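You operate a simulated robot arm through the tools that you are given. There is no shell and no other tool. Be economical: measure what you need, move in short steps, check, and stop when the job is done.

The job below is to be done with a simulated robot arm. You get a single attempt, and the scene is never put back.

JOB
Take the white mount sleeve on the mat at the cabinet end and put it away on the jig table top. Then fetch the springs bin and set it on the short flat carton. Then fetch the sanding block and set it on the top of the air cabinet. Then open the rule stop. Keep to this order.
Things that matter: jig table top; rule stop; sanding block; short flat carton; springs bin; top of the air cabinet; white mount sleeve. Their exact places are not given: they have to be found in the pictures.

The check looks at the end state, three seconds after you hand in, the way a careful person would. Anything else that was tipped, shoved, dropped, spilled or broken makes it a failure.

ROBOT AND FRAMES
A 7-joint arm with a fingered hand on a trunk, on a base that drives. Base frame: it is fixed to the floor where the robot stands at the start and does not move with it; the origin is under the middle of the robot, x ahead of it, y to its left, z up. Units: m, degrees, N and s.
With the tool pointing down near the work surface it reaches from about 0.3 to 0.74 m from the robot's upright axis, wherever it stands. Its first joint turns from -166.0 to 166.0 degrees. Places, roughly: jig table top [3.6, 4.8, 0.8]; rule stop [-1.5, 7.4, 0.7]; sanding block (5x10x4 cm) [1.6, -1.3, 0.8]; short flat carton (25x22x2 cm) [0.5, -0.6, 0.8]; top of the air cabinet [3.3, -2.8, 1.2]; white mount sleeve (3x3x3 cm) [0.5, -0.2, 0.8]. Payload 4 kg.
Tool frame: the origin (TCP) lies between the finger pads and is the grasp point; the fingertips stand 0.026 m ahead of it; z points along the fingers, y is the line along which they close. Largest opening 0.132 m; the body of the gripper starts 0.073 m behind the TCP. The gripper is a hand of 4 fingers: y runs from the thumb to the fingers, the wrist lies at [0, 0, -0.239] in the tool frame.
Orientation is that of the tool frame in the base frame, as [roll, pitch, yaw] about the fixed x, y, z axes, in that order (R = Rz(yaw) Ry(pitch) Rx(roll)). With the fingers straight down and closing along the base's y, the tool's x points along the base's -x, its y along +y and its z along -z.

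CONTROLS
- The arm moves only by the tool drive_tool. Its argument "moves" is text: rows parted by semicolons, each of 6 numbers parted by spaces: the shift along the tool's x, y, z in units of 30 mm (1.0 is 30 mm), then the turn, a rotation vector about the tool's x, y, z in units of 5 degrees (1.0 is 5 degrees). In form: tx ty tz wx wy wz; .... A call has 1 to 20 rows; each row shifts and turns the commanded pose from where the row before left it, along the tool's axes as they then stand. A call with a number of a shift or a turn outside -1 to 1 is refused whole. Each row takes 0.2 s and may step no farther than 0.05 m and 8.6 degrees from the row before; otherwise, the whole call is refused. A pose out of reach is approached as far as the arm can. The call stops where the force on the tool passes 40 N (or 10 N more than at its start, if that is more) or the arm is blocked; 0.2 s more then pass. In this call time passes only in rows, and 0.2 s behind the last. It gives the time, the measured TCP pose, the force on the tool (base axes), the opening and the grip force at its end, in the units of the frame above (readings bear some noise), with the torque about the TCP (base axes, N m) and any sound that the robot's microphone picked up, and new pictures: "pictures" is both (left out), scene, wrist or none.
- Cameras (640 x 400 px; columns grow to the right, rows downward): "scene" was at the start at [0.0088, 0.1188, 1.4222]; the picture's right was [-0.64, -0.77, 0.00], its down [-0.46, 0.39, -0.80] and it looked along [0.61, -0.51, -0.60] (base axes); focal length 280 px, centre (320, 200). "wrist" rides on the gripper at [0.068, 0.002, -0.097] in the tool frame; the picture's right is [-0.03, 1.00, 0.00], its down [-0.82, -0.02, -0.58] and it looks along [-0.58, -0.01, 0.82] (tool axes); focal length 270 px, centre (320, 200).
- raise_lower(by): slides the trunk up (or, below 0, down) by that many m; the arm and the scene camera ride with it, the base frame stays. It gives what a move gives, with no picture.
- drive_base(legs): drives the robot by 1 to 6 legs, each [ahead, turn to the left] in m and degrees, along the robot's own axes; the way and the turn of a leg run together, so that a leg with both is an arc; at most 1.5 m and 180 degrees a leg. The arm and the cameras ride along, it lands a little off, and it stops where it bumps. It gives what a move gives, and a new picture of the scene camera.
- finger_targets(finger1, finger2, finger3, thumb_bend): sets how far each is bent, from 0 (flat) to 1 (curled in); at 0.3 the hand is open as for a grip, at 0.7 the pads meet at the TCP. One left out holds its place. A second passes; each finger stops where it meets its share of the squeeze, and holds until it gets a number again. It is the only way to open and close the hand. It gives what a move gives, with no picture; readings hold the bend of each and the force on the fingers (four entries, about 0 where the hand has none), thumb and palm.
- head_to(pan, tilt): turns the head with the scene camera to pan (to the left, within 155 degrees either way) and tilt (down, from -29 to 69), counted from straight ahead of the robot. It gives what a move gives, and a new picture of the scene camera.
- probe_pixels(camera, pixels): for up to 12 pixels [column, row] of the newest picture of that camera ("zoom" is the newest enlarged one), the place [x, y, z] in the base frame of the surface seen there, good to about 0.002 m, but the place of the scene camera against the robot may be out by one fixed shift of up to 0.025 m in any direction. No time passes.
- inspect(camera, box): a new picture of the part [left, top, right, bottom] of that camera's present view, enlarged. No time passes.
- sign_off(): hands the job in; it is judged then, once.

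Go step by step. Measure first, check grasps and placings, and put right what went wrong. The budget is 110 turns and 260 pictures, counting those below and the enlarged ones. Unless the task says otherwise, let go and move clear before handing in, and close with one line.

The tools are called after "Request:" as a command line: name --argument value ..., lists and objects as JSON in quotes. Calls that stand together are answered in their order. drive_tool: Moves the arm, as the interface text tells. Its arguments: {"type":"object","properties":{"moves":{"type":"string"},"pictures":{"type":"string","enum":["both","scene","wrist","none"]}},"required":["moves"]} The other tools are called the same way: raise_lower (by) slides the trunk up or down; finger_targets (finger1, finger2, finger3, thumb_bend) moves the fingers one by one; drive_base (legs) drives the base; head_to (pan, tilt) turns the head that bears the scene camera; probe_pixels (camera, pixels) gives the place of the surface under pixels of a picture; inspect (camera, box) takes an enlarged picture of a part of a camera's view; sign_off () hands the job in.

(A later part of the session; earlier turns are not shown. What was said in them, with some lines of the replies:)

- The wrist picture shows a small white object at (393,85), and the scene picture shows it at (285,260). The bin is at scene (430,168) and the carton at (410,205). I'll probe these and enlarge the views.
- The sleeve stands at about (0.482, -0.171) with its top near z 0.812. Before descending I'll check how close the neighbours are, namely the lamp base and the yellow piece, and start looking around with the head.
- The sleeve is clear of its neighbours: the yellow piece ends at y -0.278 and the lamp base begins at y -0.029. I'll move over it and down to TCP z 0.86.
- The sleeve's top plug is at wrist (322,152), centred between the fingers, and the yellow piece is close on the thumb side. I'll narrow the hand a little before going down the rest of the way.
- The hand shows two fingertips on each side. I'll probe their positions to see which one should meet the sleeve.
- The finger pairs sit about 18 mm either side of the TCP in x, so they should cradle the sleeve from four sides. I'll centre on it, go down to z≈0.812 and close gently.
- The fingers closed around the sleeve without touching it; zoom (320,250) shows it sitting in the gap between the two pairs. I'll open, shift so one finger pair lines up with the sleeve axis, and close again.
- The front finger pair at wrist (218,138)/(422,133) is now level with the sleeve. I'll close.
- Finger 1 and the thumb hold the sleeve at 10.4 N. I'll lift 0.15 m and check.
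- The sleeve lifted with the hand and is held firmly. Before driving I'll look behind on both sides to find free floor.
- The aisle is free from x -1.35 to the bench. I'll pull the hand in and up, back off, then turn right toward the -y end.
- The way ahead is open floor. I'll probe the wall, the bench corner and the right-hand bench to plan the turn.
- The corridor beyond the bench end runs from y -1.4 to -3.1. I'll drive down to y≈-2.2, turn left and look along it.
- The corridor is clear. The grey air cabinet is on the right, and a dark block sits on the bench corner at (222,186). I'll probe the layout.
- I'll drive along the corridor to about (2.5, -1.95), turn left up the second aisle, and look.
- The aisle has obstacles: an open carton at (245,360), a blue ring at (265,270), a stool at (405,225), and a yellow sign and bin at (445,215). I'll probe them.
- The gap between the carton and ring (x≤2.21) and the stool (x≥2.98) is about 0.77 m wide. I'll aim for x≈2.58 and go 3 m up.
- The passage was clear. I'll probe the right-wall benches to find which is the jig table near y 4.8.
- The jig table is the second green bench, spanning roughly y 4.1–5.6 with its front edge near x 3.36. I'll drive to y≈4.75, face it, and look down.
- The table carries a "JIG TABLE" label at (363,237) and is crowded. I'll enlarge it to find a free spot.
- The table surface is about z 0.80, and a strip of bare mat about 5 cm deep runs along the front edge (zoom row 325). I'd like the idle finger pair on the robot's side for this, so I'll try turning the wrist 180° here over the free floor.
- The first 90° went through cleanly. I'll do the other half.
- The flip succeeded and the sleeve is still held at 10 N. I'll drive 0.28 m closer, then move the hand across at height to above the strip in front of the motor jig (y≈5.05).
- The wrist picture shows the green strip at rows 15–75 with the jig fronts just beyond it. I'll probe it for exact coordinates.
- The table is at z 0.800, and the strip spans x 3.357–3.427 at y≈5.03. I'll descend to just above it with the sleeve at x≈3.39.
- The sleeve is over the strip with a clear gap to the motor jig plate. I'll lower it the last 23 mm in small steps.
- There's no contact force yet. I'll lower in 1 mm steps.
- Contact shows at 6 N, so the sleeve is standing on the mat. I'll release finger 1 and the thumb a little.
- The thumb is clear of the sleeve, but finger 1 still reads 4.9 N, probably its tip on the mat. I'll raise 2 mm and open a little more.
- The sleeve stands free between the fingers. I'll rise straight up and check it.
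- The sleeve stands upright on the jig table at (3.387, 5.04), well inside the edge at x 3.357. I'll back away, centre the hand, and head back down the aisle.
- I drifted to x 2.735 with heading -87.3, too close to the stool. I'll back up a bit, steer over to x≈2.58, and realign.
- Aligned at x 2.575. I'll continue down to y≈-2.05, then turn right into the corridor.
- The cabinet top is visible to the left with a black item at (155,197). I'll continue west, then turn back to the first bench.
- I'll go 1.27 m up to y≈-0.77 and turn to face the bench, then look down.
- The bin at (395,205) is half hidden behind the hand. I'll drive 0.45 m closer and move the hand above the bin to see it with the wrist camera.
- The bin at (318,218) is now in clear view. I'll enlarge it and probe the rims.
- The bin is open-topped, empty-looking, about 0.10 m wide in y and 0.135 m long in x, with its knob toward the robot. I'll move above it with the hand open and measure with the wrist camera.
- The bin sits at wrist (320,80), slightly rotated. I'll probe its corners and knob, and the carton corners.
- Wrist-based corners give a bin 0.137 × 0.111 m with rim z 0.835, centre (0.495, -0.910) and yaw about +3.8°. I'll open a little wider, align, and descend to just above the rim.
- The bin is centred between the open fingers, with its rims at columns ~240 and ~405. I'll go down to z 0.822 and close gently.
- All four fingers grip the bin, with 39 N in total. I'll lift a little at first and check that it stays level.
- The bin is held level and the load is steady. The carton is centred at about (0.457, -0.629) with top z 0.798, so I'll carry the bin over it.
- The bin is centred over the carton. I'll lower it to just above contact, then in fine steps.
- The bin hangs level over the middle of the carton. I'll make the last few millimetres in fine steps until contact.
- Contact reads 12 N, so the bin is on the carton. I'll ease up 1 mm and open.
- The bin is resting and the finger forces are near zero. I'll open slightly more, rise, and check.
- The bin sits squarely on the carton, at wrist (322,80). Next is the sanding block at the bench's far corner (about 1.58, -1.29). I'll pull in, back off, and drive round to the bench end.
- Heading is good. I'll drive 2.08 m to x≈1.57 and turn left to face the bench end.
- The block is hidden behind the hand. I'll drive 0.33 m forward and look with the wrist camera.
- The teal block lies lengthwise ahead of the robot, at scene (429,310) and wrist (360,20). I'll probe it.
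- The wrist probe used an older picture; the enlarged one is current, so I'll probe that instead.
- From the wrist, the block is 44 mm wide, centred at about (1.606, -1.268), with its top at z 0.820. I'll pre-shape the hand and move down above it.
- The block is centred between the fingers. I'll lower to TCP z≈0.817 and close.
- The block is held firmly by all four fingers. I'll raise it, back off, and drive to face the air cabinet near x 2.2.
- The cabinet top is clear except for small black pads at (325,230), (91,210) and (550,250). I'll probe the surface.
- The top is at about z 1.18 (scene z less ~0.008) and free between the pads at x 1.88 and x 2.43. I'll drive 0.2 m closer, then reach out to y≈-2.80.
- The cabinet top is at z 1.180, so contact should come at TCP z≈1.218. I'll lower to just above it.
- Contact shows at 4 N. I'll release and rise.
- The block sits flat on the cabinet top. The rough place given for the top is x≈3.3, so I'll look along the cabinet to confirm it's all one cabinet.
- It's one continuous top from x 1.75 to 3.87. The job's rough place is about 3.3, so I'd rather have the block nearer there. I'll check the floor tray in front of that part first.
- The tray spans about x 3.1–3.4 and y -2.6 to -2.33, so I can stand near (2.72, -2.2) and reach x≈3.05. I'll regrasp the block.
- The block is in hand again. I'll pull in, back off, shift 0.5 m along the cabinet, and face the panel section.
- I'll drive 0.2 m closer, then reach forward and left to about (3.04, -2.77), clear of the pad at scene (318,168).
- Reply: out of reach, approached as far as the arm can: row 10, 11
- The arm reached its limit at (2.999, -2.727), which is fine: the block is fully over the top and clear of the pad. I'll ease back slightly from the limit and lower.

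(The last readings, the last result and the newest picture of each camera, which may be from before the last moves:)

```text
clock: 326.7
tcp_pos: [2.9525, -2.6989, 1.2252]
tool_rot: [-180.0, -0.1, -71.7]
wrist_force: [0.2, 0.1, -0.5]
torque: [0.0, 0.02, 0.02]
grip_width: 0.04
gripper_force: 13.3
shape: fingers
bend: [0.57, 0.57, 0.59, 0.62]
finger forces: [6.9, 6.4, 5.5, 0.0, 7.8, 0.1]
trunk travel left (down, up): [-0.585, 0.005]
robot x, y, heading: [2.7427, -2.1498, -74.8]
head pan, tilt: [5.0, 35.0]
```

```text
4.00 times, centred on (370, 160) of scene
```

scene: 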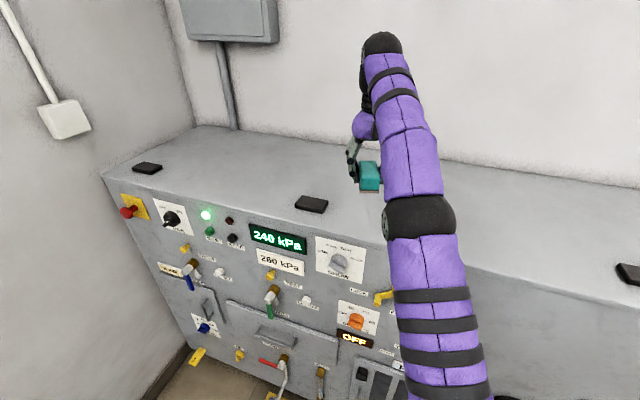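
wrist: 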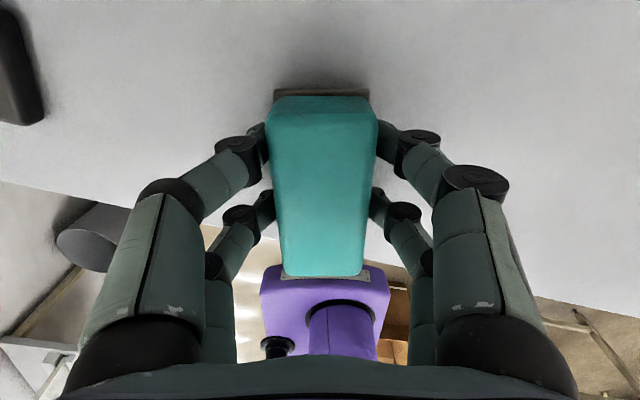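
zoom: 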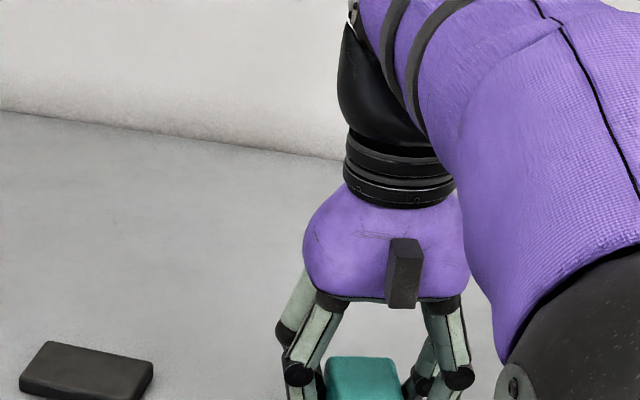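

The block is at (2.953, -2.699), a bit close to the front edge. I'll move 27 mm further in and then lower to contact.

Request:
drive_tool --moves "0.5 0 0 0 0 0;0.5 0 0 0 0 0;0 0 0.1 0 0 0;0 0 0.08 0 0 0" --pictures "none"

Request:
drive_tool --moves "0 0 0.05 0 0 0;0 0 0.04 0 0 0" --pictures "none"

```text
clock: 327.7
tcp_pos: [2.9608, -2.7276, 1.2196]
tool_rot: [-179.9, 0.0, -71.7]
wrist_force: [0.3, 0.3, -0.7]
torque: [0.0, -0.02, 0.0]
grip_width: 0.04
gripper_force: 13.8
shape: fingers
bend: [0.57, 0.57, 0.59, 0.62]
finger forces: [6.9, 6.4, 5.4, 0.0, 7.7, 0.1]
trunk travel left (down, up): [-0.585, 0.005]
robot x, y, heading: [2.7386, -2.1542, -74.4]
head pan, tilt: [5.0, 35.0]
```

```text
clock: 328.3
tcp_pos: [2.9627, -2.7266, 1.2179]
tool_rot: [179.9, 0.0, -71.6]
wrist_force: [-0.3, 0.3, 3.7]
torque: [0.01, -0.05, 0.0]
grip_width: 0.04
gripper_force: 14.2
shape: fingers
bend: [0.57, 0.58, 0.59, 0.62]
finger forces: [7.0, 6.8, 6.0, 0.0, 8.2, 0.0]
trunk travel left (down, up): [-0.585, 0.005]
robot x, y, heading: [2.7393, -2.153, -74.2]
head pan, tilt: [5.0, 35.0]
```

Contact reads 3.7 N. I'll release and rise clear.

Request:
finger_targets --finger1 0.45 --finger2 0.45 --finger3 0.45 --thumb_bend 0.45

Request:
drive_tool --moves "0 0 -0.4 0 0 0;0 0 -0.9 0 0 0;0 0 -0.9 0 0 0;0 0 -0.9 0 0 0;0 0 -0.5 0 0 0;-0.9 0.3 0 0 0 0;-0.9 0.3 0 0 0 0;-0.9 0.5 0 0 0 0;-0.9 0.5 0 0 0 0;-0.9 0.5 0 0 0 0;-0.9 0.5 0 0 0 0;-0.9 0 0 0 0 0;-0.9 0 0 0 0 0" --pictures "scene"

```text
clock: 329.3
tcp_pos: [2.9613, -2.7276, 1.217]
tool_rot: [179.9, 0.0, -71.6]
wrist_force: [0.1, 0.5, -0.2]
torque: [0.0, 0.03, 0.0]
grip_width: 0.0824
gripper_force: 0.0
shape: fingers
bend: [0.45, 0.45, 0.45, 0.45]
finger forces: [0.1, 0.0, 0.1, 0.1, 0.0, 0.0]
trunk travel left (down, up): [-0.585, 0.005]
robot x, y, heading: [2.7374, -2.1547, -74.4]
head pan, tilt: [5.0, 35.0]
```

```text
clock: 332.1
tcp_pos: [2.8178, -2.5473, 1.3259]
tool_rot: [-180.0, 0.0, -71.7]
wrist_force: [-0.5, 0.4, 0.8]
torque: [-0.01, 0.01, 0.01]
grip_width: 0.0826
gripper_force: 0.1
shape: fingers
bend: [0.45, 0.45, 0.45, 0.45]
finger forces: [0.0, 0.1, 0.0, 0.0, 0.0, 0.0]
trunk travel left (down, up): [-0.585, 0.005]
robot x, y, heading: [2.7388, -2.1534, -74.4]
head pan, tilt: [5.0, 35.0]
```

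scene: 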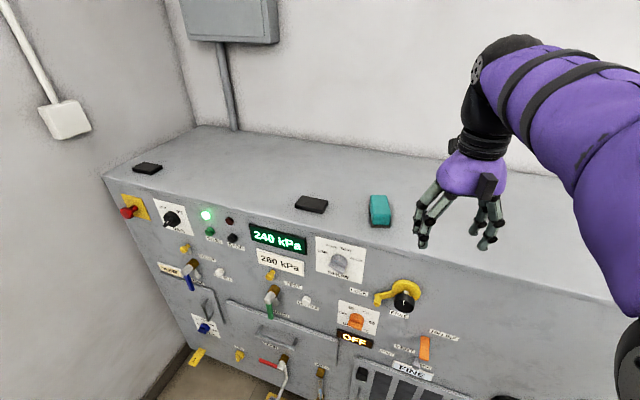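

The block rests on the cabinet top at (380,210). I'll back off, lower the trunk, and return through the corridor toward the first aisle for the rule stop.

Request:
drive_base --legs '[[-0.22, 0], [0, -105.6]]'

Request:
head_to --pan 0 --tilt 20

Request:
raise_lower --by -0.2

```text
clock: 338.3
tcp_pos: [2.2811, -1.9017, 1.3251]
tool_rot: [-179.9, 0.0, -179.4]
wrist_force: [-0.8, 0.5, 0.1]
torque: [-0.02, 0.03, 0.0]
grip_width: 0.0822
gripper_force: 0.0
shape: fingers
bend: [0.45, 0.45, 0.45, 0.45]
finger forces: [0.0, 0.0, 0.1, 0.0, 0.0, 0.0]
trunk travel left (down, up): [-0.585, 0.005]
robot x, y, heading: [2.6805, -1.9432, 177.8]
head pan, tilt: [5.0, 35.0]
```

scene: 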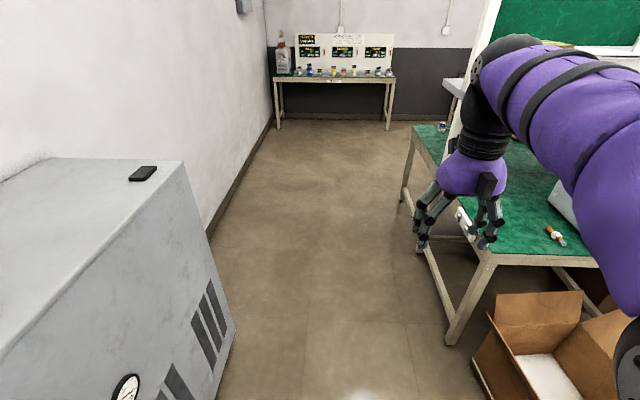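

```text
clock: 339.1
tcp_pos: [2.2797, -1.9007, 1.3248]
tool_rot: [179.9, 0.1, -179.2]
wrist_force: [0.2, -0.3, -0.4]
torque: [0.01, -0.01, 0.0]
grip_width: 0.0825
gripper_force: 0.1
shape: fingers
bend: [0.45, 0.45, 0.45, 0.45]
finger forces: [0.1, 0.0, 0.0, 0.0, 0.1, 0.0]
trunk travel left (down, up): [-0.585, 0.005]
robot x, y, heading: [2.6814, -1.9457, 177.7]
head pan, tilt: [0.0, 20.0]
```

scene: 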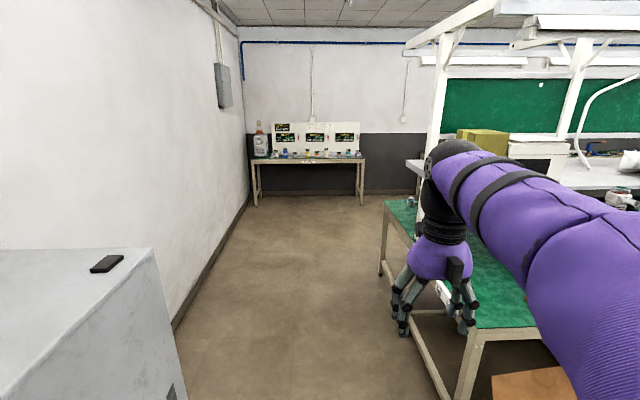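

```text
clock: 341.2
tcp_pos: [2.2788, -1.9012, 1.1252]
tool_rot: [-180.0, 0.0, -179.2]
wrist_force: [0.4, -0.2, 0.2]
torque: [0.01, 0.01, 0.0]
grip_width: 0.0826
gripper_force: 0.2
shape: fingers
bend: [0.45, 0.45, 0.45, 0.45]
finger forces: [0.0, 0.0, 0.1, 0.0, 0.0, 0.0]
trunk travel left (down, up): [-0.385, 0.205]
robot x, y, heading: [2.6809, -1.9426, 177.5]
head pan, tilt: [0.0, 20.0]
```

I'll correct the heading a little, drive to x≈-0.5, turn up the aisle, and go 1.5 m.

Request:
drive_base --legs '[[0, 4.5], [1.5, 0], [1.5, 0], [0.18, 0], [0, -92.2], [1.5, 0]]'

```text
clock: 368.4
tcp_pos: [-0.4098, -0.1168, 1.1248]
tool_rot: [-180.0, 0.0, 90.0]
wrist_force: [-0.5, -0.3, -0.2]
torque: [-0.01, 0.0, 0.01]
grip_width: 0.0824
gripper_force: 0.1
shape: fingers
bend: [0.45, 0.45, 0.45, 0.45]
finger forces: [0.0, 0.0, 0.0, 0.1, 0.0, 0.1]
trunk travel left (down, up): [-0.385, 0.205]
robot x, y, heading: [-0.4563, -0.5173, 87.1]
head pan, tilt: [0.0, 20.0]
```

scene: 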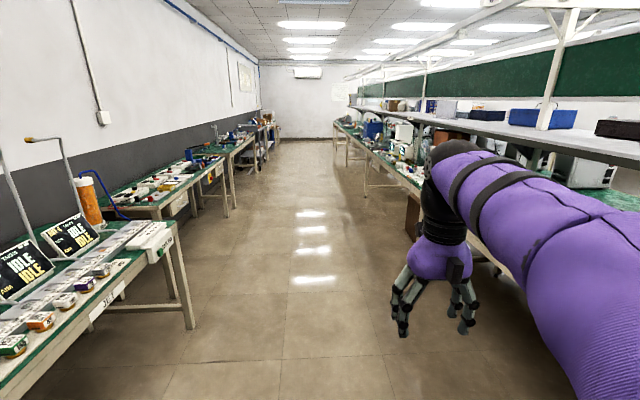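

The aisle is clear. I'll correct the heading and drive 4.5 m.

Request:
drive_base --legs '[[0, 4], [1.5, 0], [1.5, 0], [1.5, 0]]'

Request:
inspect --camera "scene" --box '[80, 80, 320, 230]'

```text
clock: 390.0
tcp_pos: [-0.5667, 4.3117, 1.1261]
tool_rot: [-180.0, -0.1, 95.7]
wrist_force: [0.7, 0.1, -0.3]
torque: [0.03, -0.01, 0.01]
grip_width: 0.0823
gripper_force: 0.1
shape: fingers
bend: [0.45, 0.45, 0.45, 0.45]
finger forces: [0.0, 0.1, 0.1, 0.0, 0.1, 0.0]
trunk travel left (down, up): [-0.385, 0.205]
robot x, y, heading: [-0.5737, 3.9096, 92.9]
head pan, tilt: [0.0, 20.0]
```

scene: 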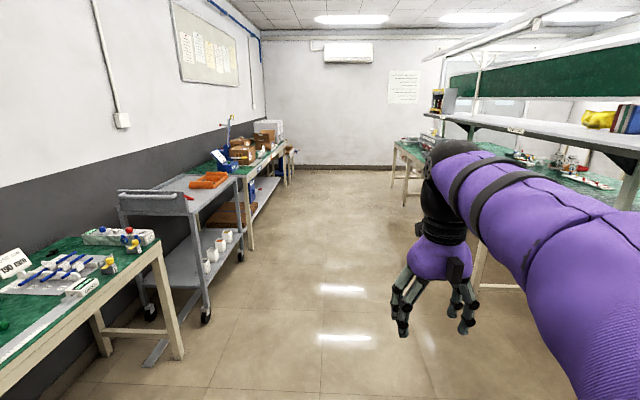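

```text
2.67 times, centred on (200, 155) of scene
```

zoom: 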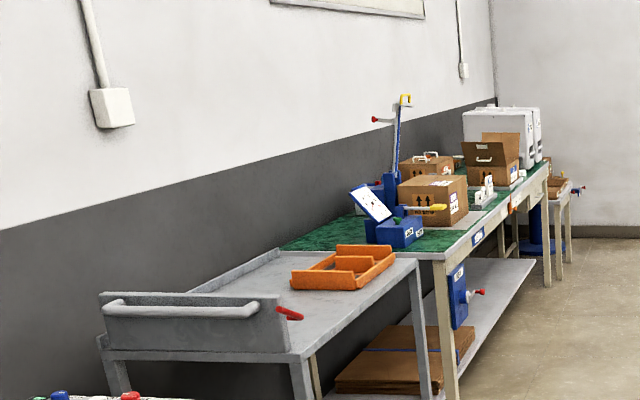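

Packing benches lie ahead on the left, with blue units on their fronts. I'll drive to y≈6.5 and look left.

Request:
drive_base --legs '[[0, -3], [1.5, 0], [1.2, 0]]'

Request:
head_to --pan 60 --tilt 30

```text
clock: 403.6
tcp_pos: [-0.5496, 7.0449, 1.1256]
tool_rot: [-180.0, 0.1, 93.7]
wrist_force: [0.2, 0.9, 0.2]
torque: [-0.01, -0.01, 0.03]
grip_width: 0.0823
gripper_force: 0.0
shape: fingers
bend: [0.45, 0.45, 0.45, 0.45]
finger forces: [0.0, 0.0, 0.0, 0.0, 0.0, 0.0]
trunk travel left (down, up): [-0.385, 0.205]
robot x, y, heading: [-0.5733, 6.6432, 90.7]
head pan, tilt: [0.0, 20.0]
```

scene: 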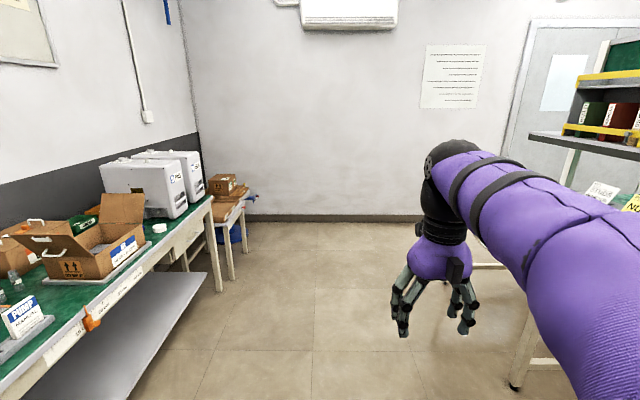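

```text
clock: 404.9
tcp_pos: [-0.5504, 7.0447, 1.1257]
tool_rot: [180.0, 0.0, 93.5]
wrist_force: [-0.7, -0.2, -0.2]
torque: [0.01, 0.0, 0.02]
grip_width: 0.0824
gripper_force: 0.1
shape: fingers
bend: [0.45, 0.45, 0.45, 0.45]
finger forces: [0.0, 0.1, 0.0, 0.1, 0.1, 0.1]
trunk travel left (down, up): [-0.385, 0.205]
robot x, y, heading: [-0.576, 6.6413, 90.6]
head pan, tilt: [60.0, 30.0]
```

scene: 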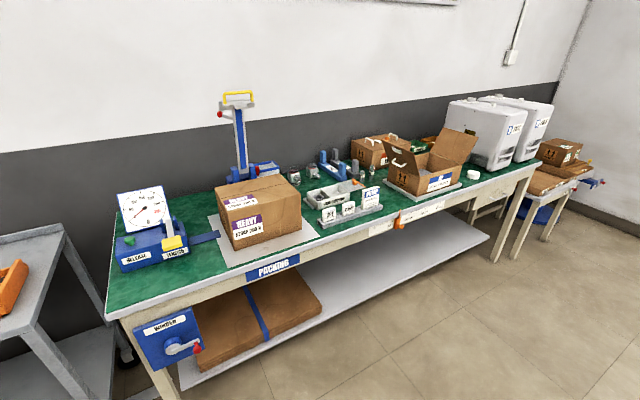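

An orange piece is on the bench's front rail at (399,222). I'll enlarge and probe it.

Request:
inspect --camera "scene" --box '[352, 180, 512, 280]'

Request:
probe_pixels --camera "scene" --pixels '[[399, 222], [380, 229], [430, 210], [195, 345], [480, 190], [595, 182], [399, 235]]'

```text
4.00 times, centred on (432, 230) of scene
```

zoom: 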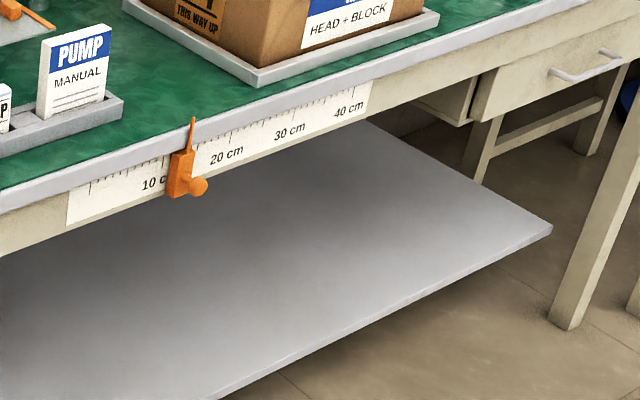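

```text
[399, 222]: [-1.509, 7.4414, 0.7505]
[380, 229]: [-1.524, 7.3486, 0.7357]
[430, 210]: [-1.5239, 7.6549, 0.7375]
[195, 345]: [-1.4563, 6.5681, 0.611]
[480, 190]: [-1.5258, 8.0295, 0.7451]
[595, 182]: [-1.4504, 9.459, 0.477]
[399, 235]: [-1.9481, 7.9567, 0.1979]
```

The rule stop is an orange slider on a 0–40 cm rule, with a knob on its front, now at about 14 cm and (-1.51, 7.44, 0.74). I'll drive up to face it and turn the wrist back so the camera is on my side.

Request:
drive_base --legs '[[0.85, 0], [0, 89.5]]'

Request:
drive_tool --moves "0 0 0 0 0 -1;0 0 0 0 0 -1;0 0 0 0 0 -1;0 0 0 0 0 -1;0 0 0 0 0 -1;0 0 0 0 0 -1;0 0 0 0 0 -1;0 0 0 0 0 -1;0 0 0 0 0 -1;0 0 0 0 0 -1;0 0 0 0 0 -1;0 0 0 0 0 -1;0 0 0 0 0 -1;0 0 0 0 0 -1;0 0 0 0 0 -1;0 0 0 0 0 -1;0 0 0 0 0 -1;0 0 0 0 0 -1;0 0 0 0 0 -1;0 0 0 0 0 -1" --pictures "none"

Request:
drive_tool --moves "0 0 0 0 0 -1;0 0 0 0 0 -1;0 0 0 0 0 -1;0 0 0 0 0 -1;0 0 0 0 0 -1;0 0 0 0 0 -1;0 0 0 0 0 -1;0 0 0 0 0 -1;0 0 0 0 0 -1;0 0 0 0 0 -1;0 0 0 0 0 -1;0 0 0 0 0 -1;0 0 0 0 0 -1;0 0 0 0 0 -1;0 0 0 0 0 -1;0 0 0 0 0 -1" --pictures "none"

Request:
head_to --pan 0 --tilt 38

```text
clock: 413.2
tcp_pos: [-0.9808, 7.5273, 1.1238]
tool_rot: [-180.0, 0.0, -178.5]
wrist_force: [0.3, 0.4, -0.1]
torque: [-0.01, -0.01, 0.02]
grip_width: 0.0822
gripper_force: 0.1
shape: fingers
bend: [0.45, 0.45, 0.45, 0.45]
finger forces: [0.0, 0.0, 0.0, 0.1, 0.0, 0.0]
trunk travel left (down, up): [-0.385, 0.205]
robot x, y, heading: [-0.5802, 7.4906, 178.7]
head pan, tilt: [60.0, 30.0]
```

scene: 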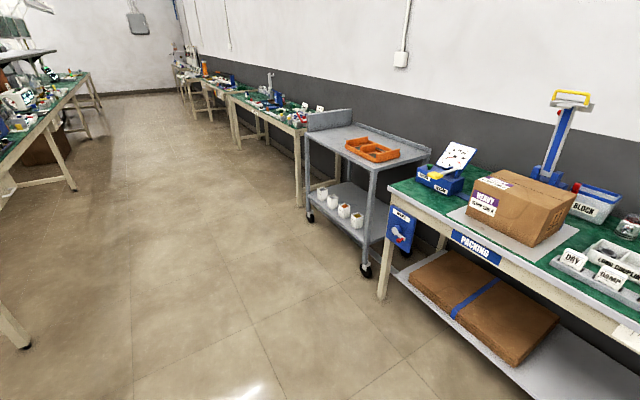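

```text
clock: 417.4
tcp_pos: [-0.9811, 7.5299, 1.1245]
tool_rot: [-180.0, 0.0, -78.4]
wrist_force: [0.0, 0.3, -0.4]
torque: [0.01, 0.06, 0.0]
grip_width: 0.0825
gripper_force: 0.0
shape: fingers
bend: [0.45, 0.45, 0.45, 0.45]
finger forces: [0.0, 0.0, 0.0, 0.1, 0.0, 0.1]
trunk travel left (down, up): [-0.385, 0.205]
robot x, y, heading: [-0.578, 7.4934, 178.7]
head pan, tilt: [60.0, 30.0]
```

```text
clock: 420.8
tcp_pos: [-0.9821, 7.529, 1.1249]
tool_rot: [-179.9, -0.1, 1.6]
wrist_force: [-0.9, 0.2, -0.3]
torque: [-0.03, 0.01, 0.01]
grip_width: 0.0822
gripper_force: 0.1
shape: fingers
bend: [0.45, 0.45, 0.45, 0.45]
finger forces: [0.1, 0.1, 0.1, 0.0, 0.1, 0.1]
trunk travel left (down, up): [-0.385, 0.205]
robot x, y, heading: [-0.5799, 7.4916, 178.5]
head pan, tilt: [60.0, 30.0]
```

```text
clock: 422.1
tcp_pos: [-0.9821, 7.5295, 1.1242]
tool_rot: [180.0, 0.0, 1.5]
wrist_force: [1.0, 0.4, 0.3]
torque: [0.0, -0.02, 0.02]
grip_width: 0.0823
gripper_force: 0.1
shape: fingers
bend: [0.45, 0.45, 0.45, 0.45]
finger forces: [0.0, 0.1, 0.0, 0.0, 0.0, 0.1]
trunk travel left (down, up): [-0.385, 0.205]
robot x, y, heading: [-0.5786, 7.4916, 178.6]
head pan, tilt: [0.0, 38.0]
```

scene: 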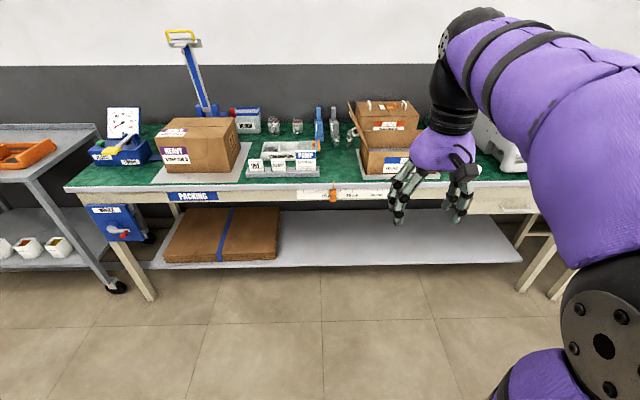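

Request:
inspect --camera "scene" --box '[280, 160, 440, 260]'

Request:
probe_pixels --camera "zoom" --pixels '[[212, 130], [212, 145], [205, 165], [60, 132], [100, 132], [300, 128], [400, 128], [212, 100]]'

```text
4.00 times, centred on (360, 210) of scene
```

zoom: 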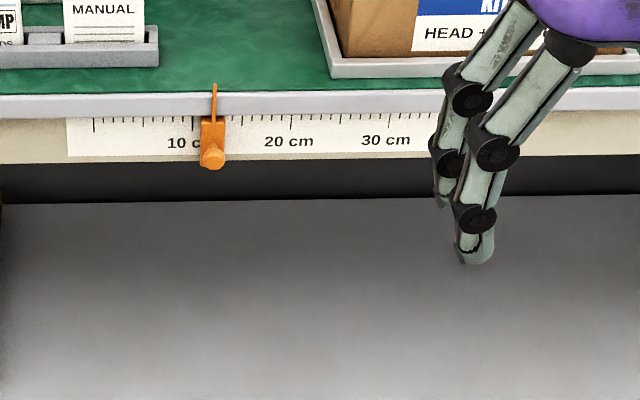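

```text
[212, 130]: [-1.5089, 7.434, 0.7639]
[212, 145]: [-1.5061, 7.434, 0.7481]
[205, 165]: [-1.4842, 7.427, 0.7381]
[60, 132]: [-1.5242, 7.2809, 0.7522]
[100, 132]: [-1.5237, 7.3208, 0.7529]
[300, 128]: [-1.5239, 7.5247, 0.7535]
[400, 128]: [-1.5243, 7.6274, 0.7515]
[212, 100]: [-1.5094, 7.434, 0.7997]
```

The stop is at about 12 cm and the scale runs to 40 cm to the right (+y). I'll drive 0.45 m closer and view it with the wrist camera from above.

Request:
drive_base --legs '[[0, 1.3], [0.45, 0]]'

Request:
drive_tool --moves "0.5 0.9 0.9 0 0 0;0.5 0.9 0.9 0 0 0;0.5 0.9 0.9 0 0 0;0 0 0.9 0 0 0" --pictures "both"

```text
clock: 425.2
tcp_pos: [-1.4274, 7.5247, 1.1254]
tool_rot: [-180.0, 0.0, 2.5]
wrist_force: [0.0, 0.4, -0.7]
torque: [0.02, 0.03, -0.02]
grip_width: 0.0825
gripper_force: 0.1
shape: fingers
bend: [0.45, 0.45, 0.45, 0.45]
finger forces: [0.0, 0.0, 0.0, 0.1, 0.1, 0.0]
trunk travel left (down, up): [-0.385, 0.205]
robot x, y, heading: [-1.0262, 7.4937, 179.9]
head pan, tilt: [0.0, 38.0]
```

scene: 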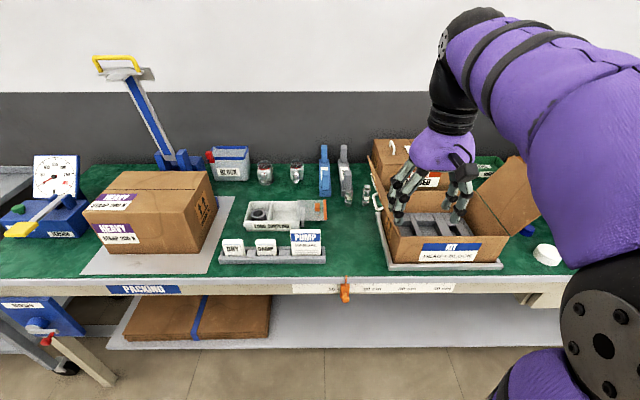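

```text
clock: 426.2
tcp_pos: [-1.3789, 7.4445, 1.0157]
tool_rot: [180.0, 0.0, 2.6]
wrist_force: [0.5, -0.4, -0.1]
torque: [-0.05, 0.02, 0.02]
grip_width: 0.0826
gripper_force: 0.0
shape: fingers
bend: [0.45, 0.45, 0.45, 0.45]
finger forces: [0.0, 0.0, 0.1, 0.0, 0.0, 0.0]
trunk travel left (down, up): [-0.385, 0.205]
robot x, y, heading: [-1.0298, 7.4952, 180.0]
head pan, tilt: [0.0, 38.0]
```

scene: 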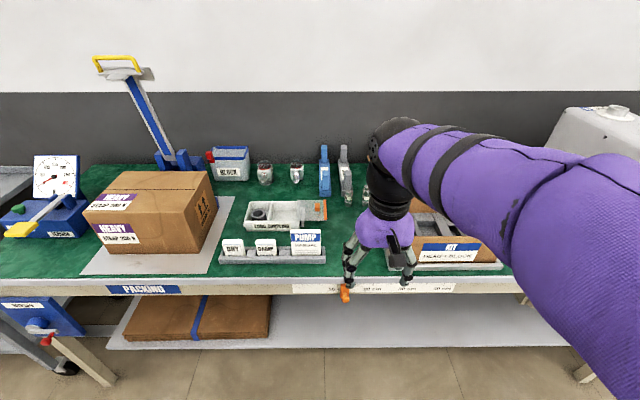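
wrist: 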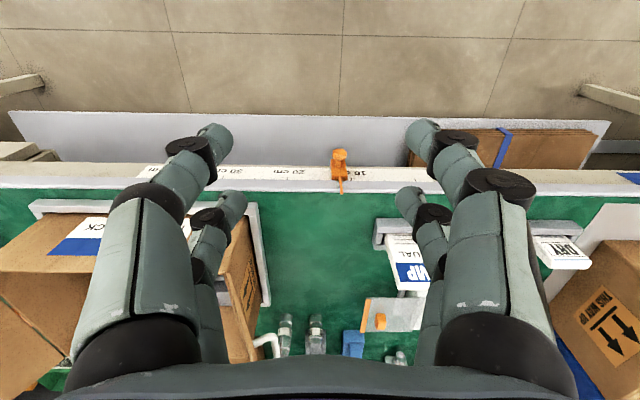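

The stop is at wrist (339,165). I'll probe and enlarge it.

Request:
probe_pixels --camera "wrist" --pixels '[[339, 153], [340, 168], [341, 185], [333, 160], [346, 160], [300, 172], [300, 182], [300, 190], [400, 182], [156, 170]]'

Request:
inspect --camera "wrist" --box '[260, 130, 420, 230]'

```text
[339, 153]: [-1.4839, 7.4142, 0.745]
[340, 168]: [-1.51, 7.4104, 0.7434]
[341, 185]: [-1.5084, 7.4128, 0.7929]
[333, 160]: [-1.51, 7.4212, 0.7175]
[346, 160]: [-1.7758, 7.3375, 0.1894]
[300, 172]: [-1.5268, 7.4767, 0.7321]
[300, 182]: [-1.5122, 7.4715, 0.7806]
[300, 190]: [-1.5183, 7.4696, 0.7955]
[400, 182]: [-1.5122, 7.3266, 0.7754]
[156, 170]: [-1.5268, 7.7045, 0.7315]
```

```text
4.00 times, centred on (340, 180) of wrist
```

zoom: 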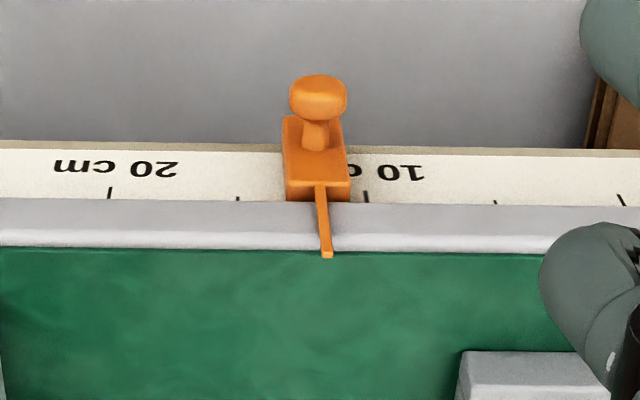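

The knob is at about (-1.484..-1.51, 7.413, 0.732) and the tabletop lip is at x -1.512. I'll bring the hand down outside the bench edge with the bench-side finger pair straddling the knob.

Request:
drive_tool --moves "0 0 0 0 0 0.5;-0.76 0.26 0 0 0 0;-0.76 0.26 0 0 0 0;-0.76 0.26 0 0 0 0;-0.76 0.26 0 0 0 0;0 0 0.9 0 0 0;0 0 0.9 0 0 0;0 0 0.9 0 0 0;0 0 0.9 0 0 0;0 0 0.9 0 0 0;0 0 0.9 0 0 0;0 0 0.9 0 0 0;0 0 0.9 0 0 0" --pictures "both"

```text
clock: 429.0
tcp_pos: [-1.4692, 7.4156, 0.8004]
tool_rot: [-180.0, 0.0, -0.1]
wrist_force: [0.3, 1.7, -0.5]
torque: [0.0, -0.02, -0.01]
grip_width: 0.0825
gripper_force: 0.0
shape: fingers
bend: [0.45, 0.45, 0.45, 0.45]
finger forces: [0.0, 0.0, 0.0, 0.1, 0.0, 0.0]
trunk travel left (down, up): [-0.385, 0.205]
robot x, y, heading: [-1.0268, 7.4929, 179.6]
head pan, tilt: [0.0, 38.0]
```

scene: 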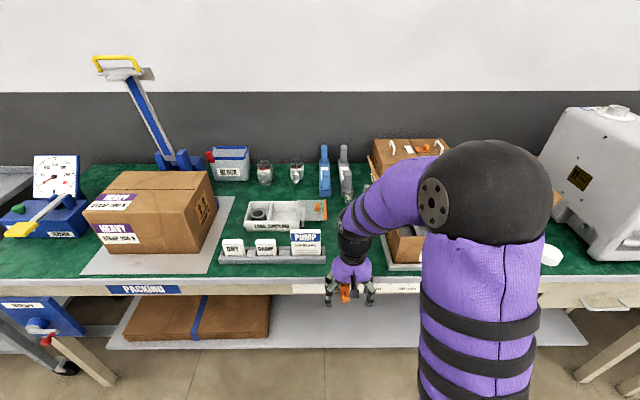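
wrist: 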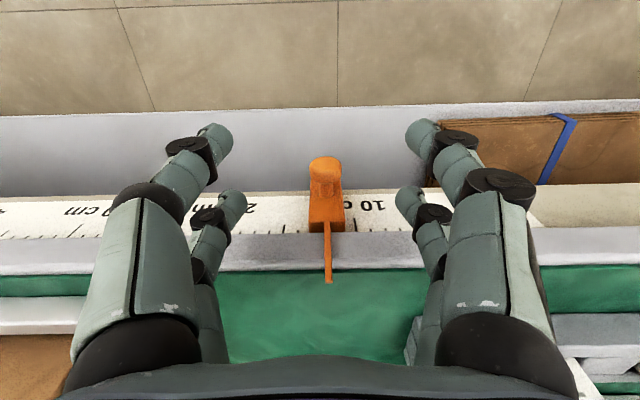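

The knob is centred between the fingers at wrist (325,175). I'll descend the last 58 mm and close gently on the knob.

Request:
drive_tool --moves "0 0 0.7 0 0 0;0 0 0.7 0 0 0;0 0 0.5 0 0 0" --pictures "wrist"

Request:
finger_targets --finger1 0.62 --finger2 0.62 --finger3 0.62 --thumb_bend 0.62

Request:
inspect --camera "wrist" --box '[160, 100, 480, 300]'

```text
clock: 429.8
tcp_pos: [-1.469, 7.4142, 0.7432]
tool_rot: [180.0, 0.0, 0.0]
wrist_force: [-1.8, -0.4, 0.4]
torque: [0.0, 0.0, 0.02]
grip_width: 0.0824
gripper_force: 0.1
shape: fingers
bend: [0.45, 0.45, 0.45, 0.45]
finger forces: [0.1, 0.0, 0.0, 0.0, 0.1, 0.0]
trunk travel left (down, up): [-0.385, 0.205]
robot x, y, heading: [-1.0286, 7.4961, 179.3]
head pan, tilt: [0.0, 38.0]
```

wrist: 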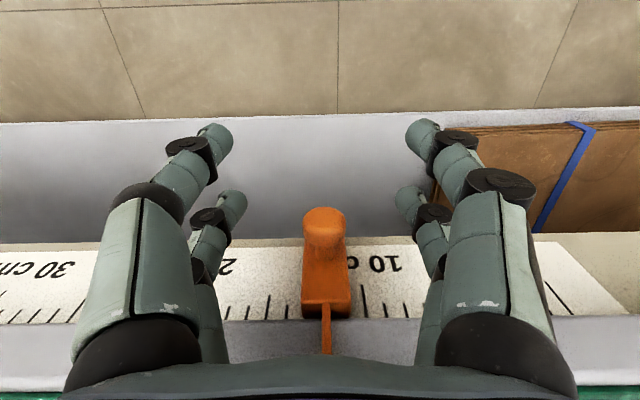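

```text
clock: 430.8
tcp_pos: [-1.4685, 7.4155, 0.7432]
tool_rot: [-180.0, 0.0, 0.0]
wrist_force: [0.1, -0.3, -0.6]
torque: [-0.01, 0.0, 0.03]
grip_width: 0.0266
gripper_force: 0.2
shape: fingers
bend: [0.62, 0.62, 0.62, 0.62]
finger forces: [0.1, 0.0, 0.1, 0.0, 0.0, 0.1]
trunk travel left (down, up): [-0.385, 0.205]
robot x, y, heading: [-1.0276, 7.4919, 179.7]
head pan, tilt: [0.0, 38.0]
```

```text
2.00 times, centred on (320, 200) of wrist
```

zoom: 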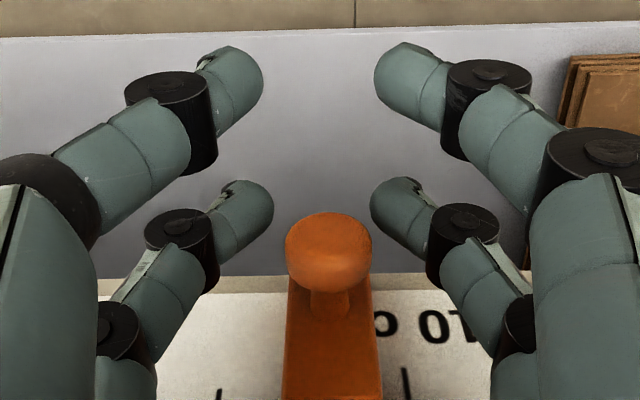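

The finger tips at zoom (245,205)/(400,205) sit slightly to the robot side of the knob. I'll probe the offset.

Request:
probe_pixels --camera "zoom" --pixels '[[245, 200], [255, 225], [400, 195], [395, 220], [328, 225], [328, 250], [328, 340], [180, 222], [465, 215], [470, 270]]'

```text
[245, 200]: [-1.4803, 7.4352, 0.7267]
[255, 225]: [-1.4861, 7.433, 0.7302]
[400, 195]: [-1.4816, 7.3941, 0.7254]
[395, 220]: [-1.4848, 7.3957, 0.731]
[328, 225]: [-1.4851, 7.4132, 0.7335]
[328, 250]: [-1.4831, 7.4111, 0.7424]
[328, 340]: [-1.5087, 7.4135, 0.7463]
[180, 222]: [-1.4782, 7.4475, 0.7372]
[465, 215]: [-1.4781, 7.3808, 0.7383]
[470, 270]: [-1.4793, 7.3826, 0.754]
```

There's overlap, but it could be deeper. I'll move 6 mm toward the bench and close on the knob.

Request:
drive_tool --moves "-0.2 0 0 0 0 0" --pictures "none"

Request:
finger_targets --finger1 0.66 --finger2 0.7 --finger3 0.7 --thumb_bend 0.66

Request:
inspect --camera "wrist" --box '[160, 100, 480, 300]'

```text
clock: 431.2
tcp_pos: [-1.4752, 7.4126, 0.7426]
tool_rot: [179.9, 0.0, 0.0]
wrist_force: [0.7, 0.1, 0.0]
torque: [0.0, 0.02, 0.04]
grip_width: 0.0266
gripper_force: 0.0
shape: fingers
bend: [0.62, 0.62, 0.62, 0.62]
finger forces: [0.0, 0.0, 0.0, 0.0, 0.0, 0.0]
trunk travel left (down, up): [-0.385, 0.205]
robot x, y, heading: [-1.0268, 7.4906, 179.7]
head pan, tilt: [0.0, 38.0]
```

```text
clock: 432.2
tcp_pos: [-1.475, 7.4137, 0.7427]
tool_rot: [180.0, 0.0, 0.0]
wrist_force: [-0.3, -0.3, -2.1]
torque: [0.0, -0.04, 0.0]
grip_width: 0.0138
gripper_force: 1.8
shape: fingers
bend: [0.66, 0.67, 0.68, 0.66]
finger forces: [0.0, 2.1, 1.9, 0.0, 0.0, 0.0]
trunk travel left (down, up): [-0.385, 0.205]
robot x, y, heading: [-1.0248, 7.4904, 179.6]
head pan, tilt: [0.0, 38.0]
```

```text
2.00 times, centred on (320, 200) of wrist
```

zoom: 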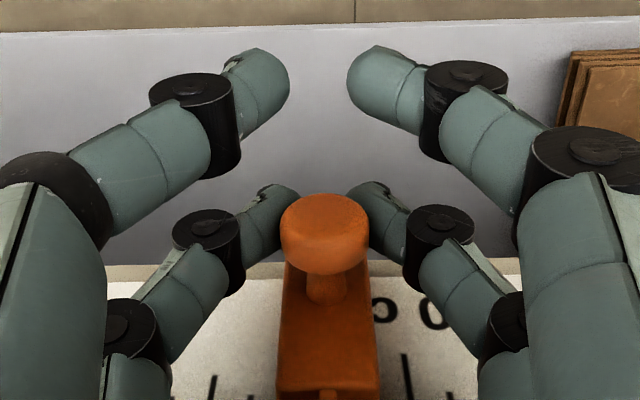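

Fingers 2 and 3 hold the knob at about 2 N. I'll slide it 6 cm to the right (+y) and check that it follows.

Request:
drive_tool --moves "0 -0.4 0 0 0 0;0 -0.4 0 0 0 0;0 -0.4 0 0 0 0;0 -0.4 0 0 0 0;0 -0.4 0 0 0 0" --pictures "wrist"

```text
clock: 433.4
tcp_pos: [-1.4742, 7.4756, 0.7425]
tool_rot: [-179.9, 0.0, 0.0]
wrist_force: [-0.8, -0.4, -1.7]
torque: [0.01, -0.06, -0.02]
grip_width: 0.014
gripper_force: 2.1
shape: fingers
bend: [0.66, 0.67, 0.68, 0.66]
finger forces: [0.1, 2.3, 1.7, 0.1, 0.1, 0.1]
trunk travel left (down, up): [-0.385, 0.205]
robot x, y, heading: [-1.0269, 7.4932, 179.8]
head pan, tilt: [0.0, 38.0]
```

wrist: 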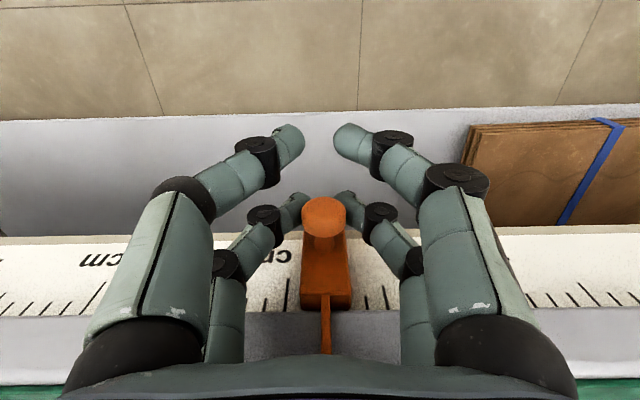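

The stop follows easily, so I'll keep sliding toward the 40 cm end.

Request:
drive_tool --moves "0 -0.6 0 0 0 0;0 -0.6 0 0 0 0;0 -0.6 0 0 0 0;0 -0.6 0 0 0 0;0 -0.6 0 0 0 0;0 -0.6 0 0 0 0;0 -0.6 0 0 0 0;0 -0.6 0 0 0 0;0 -0.6 0 0 0 0;0 -0.6 0 0 0 0;0 -0.6 0 0 0 0" --pictures "both"

```text
clock: 435.8
tcp_pos: [-1.4759, 7.6742, 0.7441]
tool_rot: [-180.0, 0.0, 0.0]
wrist_force: [-1.4, -0.3, -4.2]
torque: [0.0, -0.03, 0.01]
grip_width: 0.0137
gripper_force: 3.1
shape: fingers
bend: [0.66, 0.66, 0.68, 0.66]
finger forces: [0.1, 2.9, 2.3, 0.0, 0.0, 0.0]
trunk travel left (down, up): [-0.385, 0.205]
robot x, y, heading: [-1.0279, 7.4921, 179.6]
head pan, tilt: [0.0, 38.0]
```

scene: 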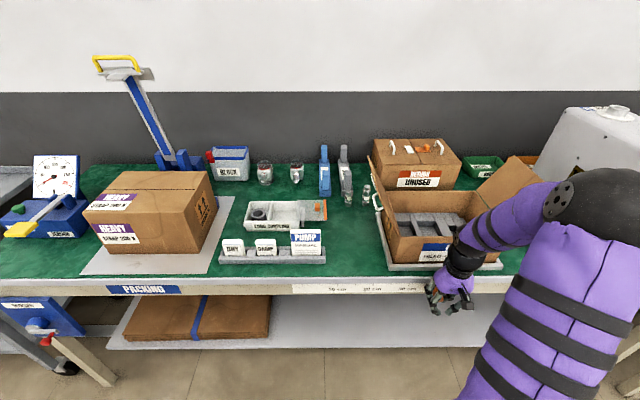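
wrist: 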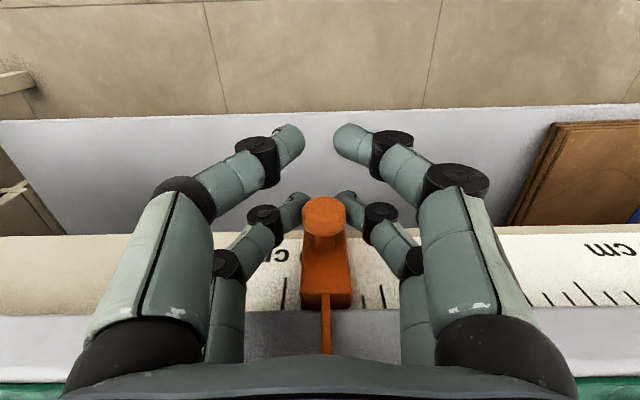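

The stop is near 38 cm. Before finishing the slide I'll check the clearance between the forearm and the open carton's flap.

Request:
inspect --camera "scene" --box '[380, 150, 588, 320]'

Request:
probe_pixels --camera "scene" --pixels '[[500, 190], [515, 180], [485, 215], [520, 200], [470, 240], [495, 250], [470, 225], [540, 190]]'

```text
2.35 times, centred on (484, 235) of scene
```

zoom: 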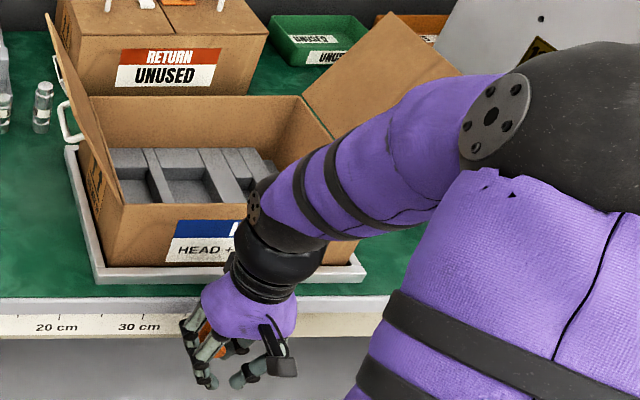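

```text
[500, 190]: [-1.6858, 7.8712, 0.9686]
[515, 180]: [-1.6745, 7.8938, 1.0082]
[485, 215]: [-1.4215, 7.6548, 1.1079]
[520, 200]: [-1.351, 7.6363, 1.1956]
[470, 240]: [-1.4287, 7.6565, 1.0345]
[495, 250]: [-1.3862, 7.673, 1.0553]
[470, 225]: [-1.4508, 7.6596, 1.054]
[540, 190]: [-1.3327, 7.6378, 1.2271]
```

The forearm is at x ≥ -1.45 and the flap at -1.68, so there's good clearance. I'll slide on to the end stop.

Request:
drive_tool --moves "0 -0.3 0 0 0 0;0 -0.3 0 0 0 0;0 -0.3 0 0 0 0;0 -0.3 0 0 0 0" --pictures "wrist"

```text
clock: 436.8
tcp_pos: [-1.4761, 7.7063, 0.7436]
tool_rot: [179.9, -0.1, 0.2]
wrist_force: [0.1, -9.8, 0.2]
torque: [-0.08, 0.01, 0.13]
grip_width: 0.0139
gripper_force: 3.5
shape: fingers
bend: [0.66, 0.62, 0.7, 0.66]
finger forces: [0.1, 7.6, 0.0, 0.0, 0.0, 0.1]
trunk travel left (down, up): [-0.385, 0.205]
robot x, y, heading: [-1.026, 7.4917, 179.6]
head pan, tilt: [0.0, 38.0]
```

wrist: 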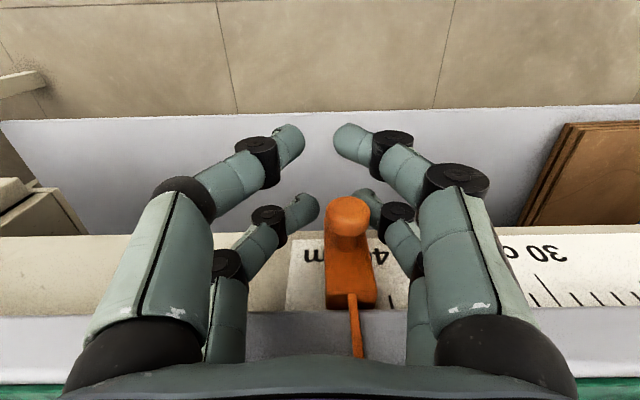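

A reaction of -9.8 N shows the stop is at the end of its travel, at the 40 cm mark. I'll open the fingers and withdraw away from the bench.

Request:
finger_targets --finger1 0.45 --finger2 0.45 --finger3 0.45 --thumb_bend 0.45

Request:
drive_tool --moves "0.5 0 0 0 0 0;0.8 0 0 0 0 0;0.8 0 -0.4 0 0 0;0 0.2 -0.9 0 0 0;0 0.2 -0.9 0 0 0;0 0.3 -0.9 0 0 0;0 0.3 -0.9 0 0 0;0 0.3 -0.9 0 0 0;0 0.3 -0.9 0 0 0;0 0.3 -0.9 0 0 0;0 0.3 -0.9 0 0 0" --pictures "both"

```text
clock: 437.8
tcp_pos: [-1.4768, 7.7083, 0.7427]
tool_rot: [-180.0, 0.0, -0.1]
wrist_force: [-0.6, 0.0, -0.5]
torque: [0.01, 0.01, -0.05]
grip_width: 0.0825
gripper_force: 0.1
shape: fingers
bend: [0.45, 0.45, 0.45, 0.45]
finger forces: [0.0, 0.1, 0.1, 0.0, 0.1, 0.1]
trunk travel left (down, up): [-0.385, 0.205]
robot x, y, heading: [-1.0255, 7.4974, 179.3]
head pan, tilt: [0.0, 38.0]
```

```text
clock: 440.2
tcp_pos: [-1.4127, 7.6417, 0.9719]
tool_rot: [179.9, 0.1, 0.1]
wrist_force: [0.1, -0.2, -0.1]
torque: [-0.03, 0.0, 0.0]
grip_width: 0.0824
gripper_force: 0.1
shape: fingers
bend: [0.45, 0.45, 0.45, 0.45]
finger forces: [0.0, 0.0, 0.1, 0.0, 0.1, 0.1]
trunk travel left (down, up): [-0.385, 0.205]
robot x, y, heading: [-1.0277, 7.4932, 179.6]
head pan, tilt: [0.0, 38.0]
```

scene: 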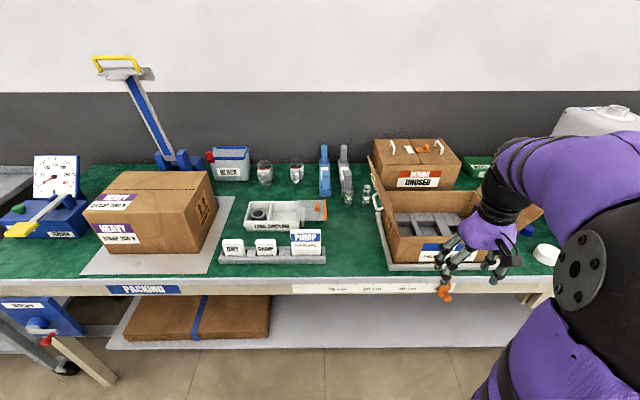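
wrist: 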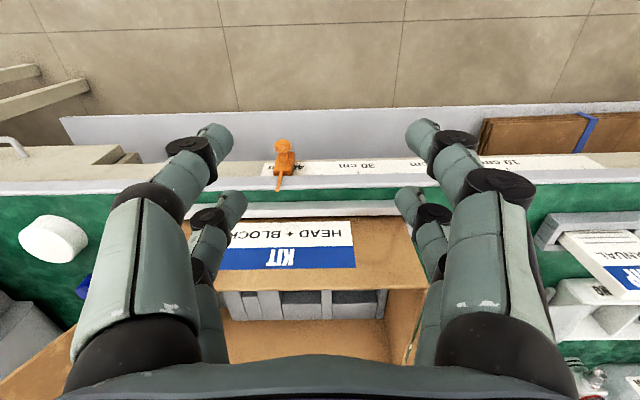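

The stop now sits at the 40 cm end, at wrist (284,160). I'll check it enlarged and back the robot off.

Request:
inspect --camera "wrist" --box '[220, 120, 380, 220]'

Request:
drive_base --legs '[[-0.4, 0]]'

```text
4.00 times, centred on (300, 170) of wrist
```

zoom: 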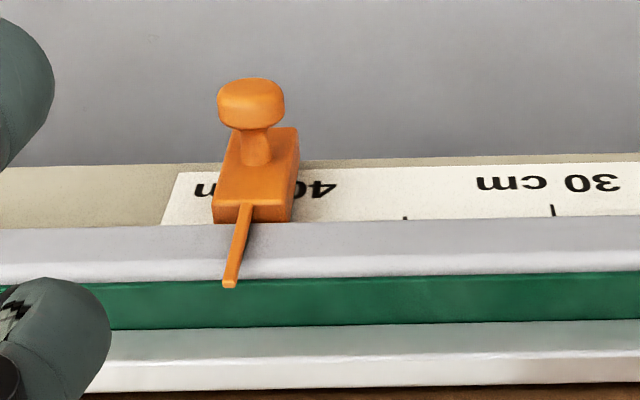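

```text
clock: 442.7
tcp_pos: [-1.0081, 7.6383, 0.9716]
tool_rot: [180.0, 0.0, 0.2]
wrist_force: [0.4, -0.1, -0.1]
torque: [-0.01, -0.01, 0.03]
grip_width: 0.0823
gripper_force: 0.1
shape: fingers
bend: [0.45, 0.45, 0.45, 0.45]
finger forces: [0.1, 0.0, 0.0, 0.1, 0.0, 0.0]
trunk travel left (down, up): [-0.385, 0.205]
robot x, y, heading: [-0.6217, 7.4905, 179.7]
head pan, tilt: [0.0, 38.0]
```

scene: 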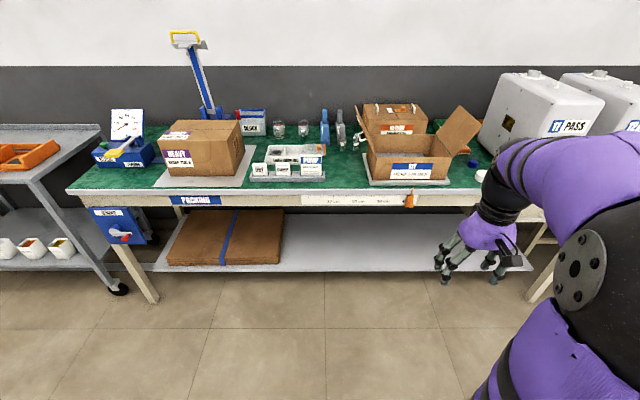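

The stop is at its 40 cm end (scene (411,199)), the bench is undisturbed, and the robot is clear. All four parts are done, so I'm handing in.

Request:
sign_off

```text
The job is handed in.
```

I did all four parts in order and handed the job in: the sleeve is on the jig table top, the springs bin is on the short flat carton, the sanding block is on the air cabinet, and the rule stop is open at its 40 cm end.
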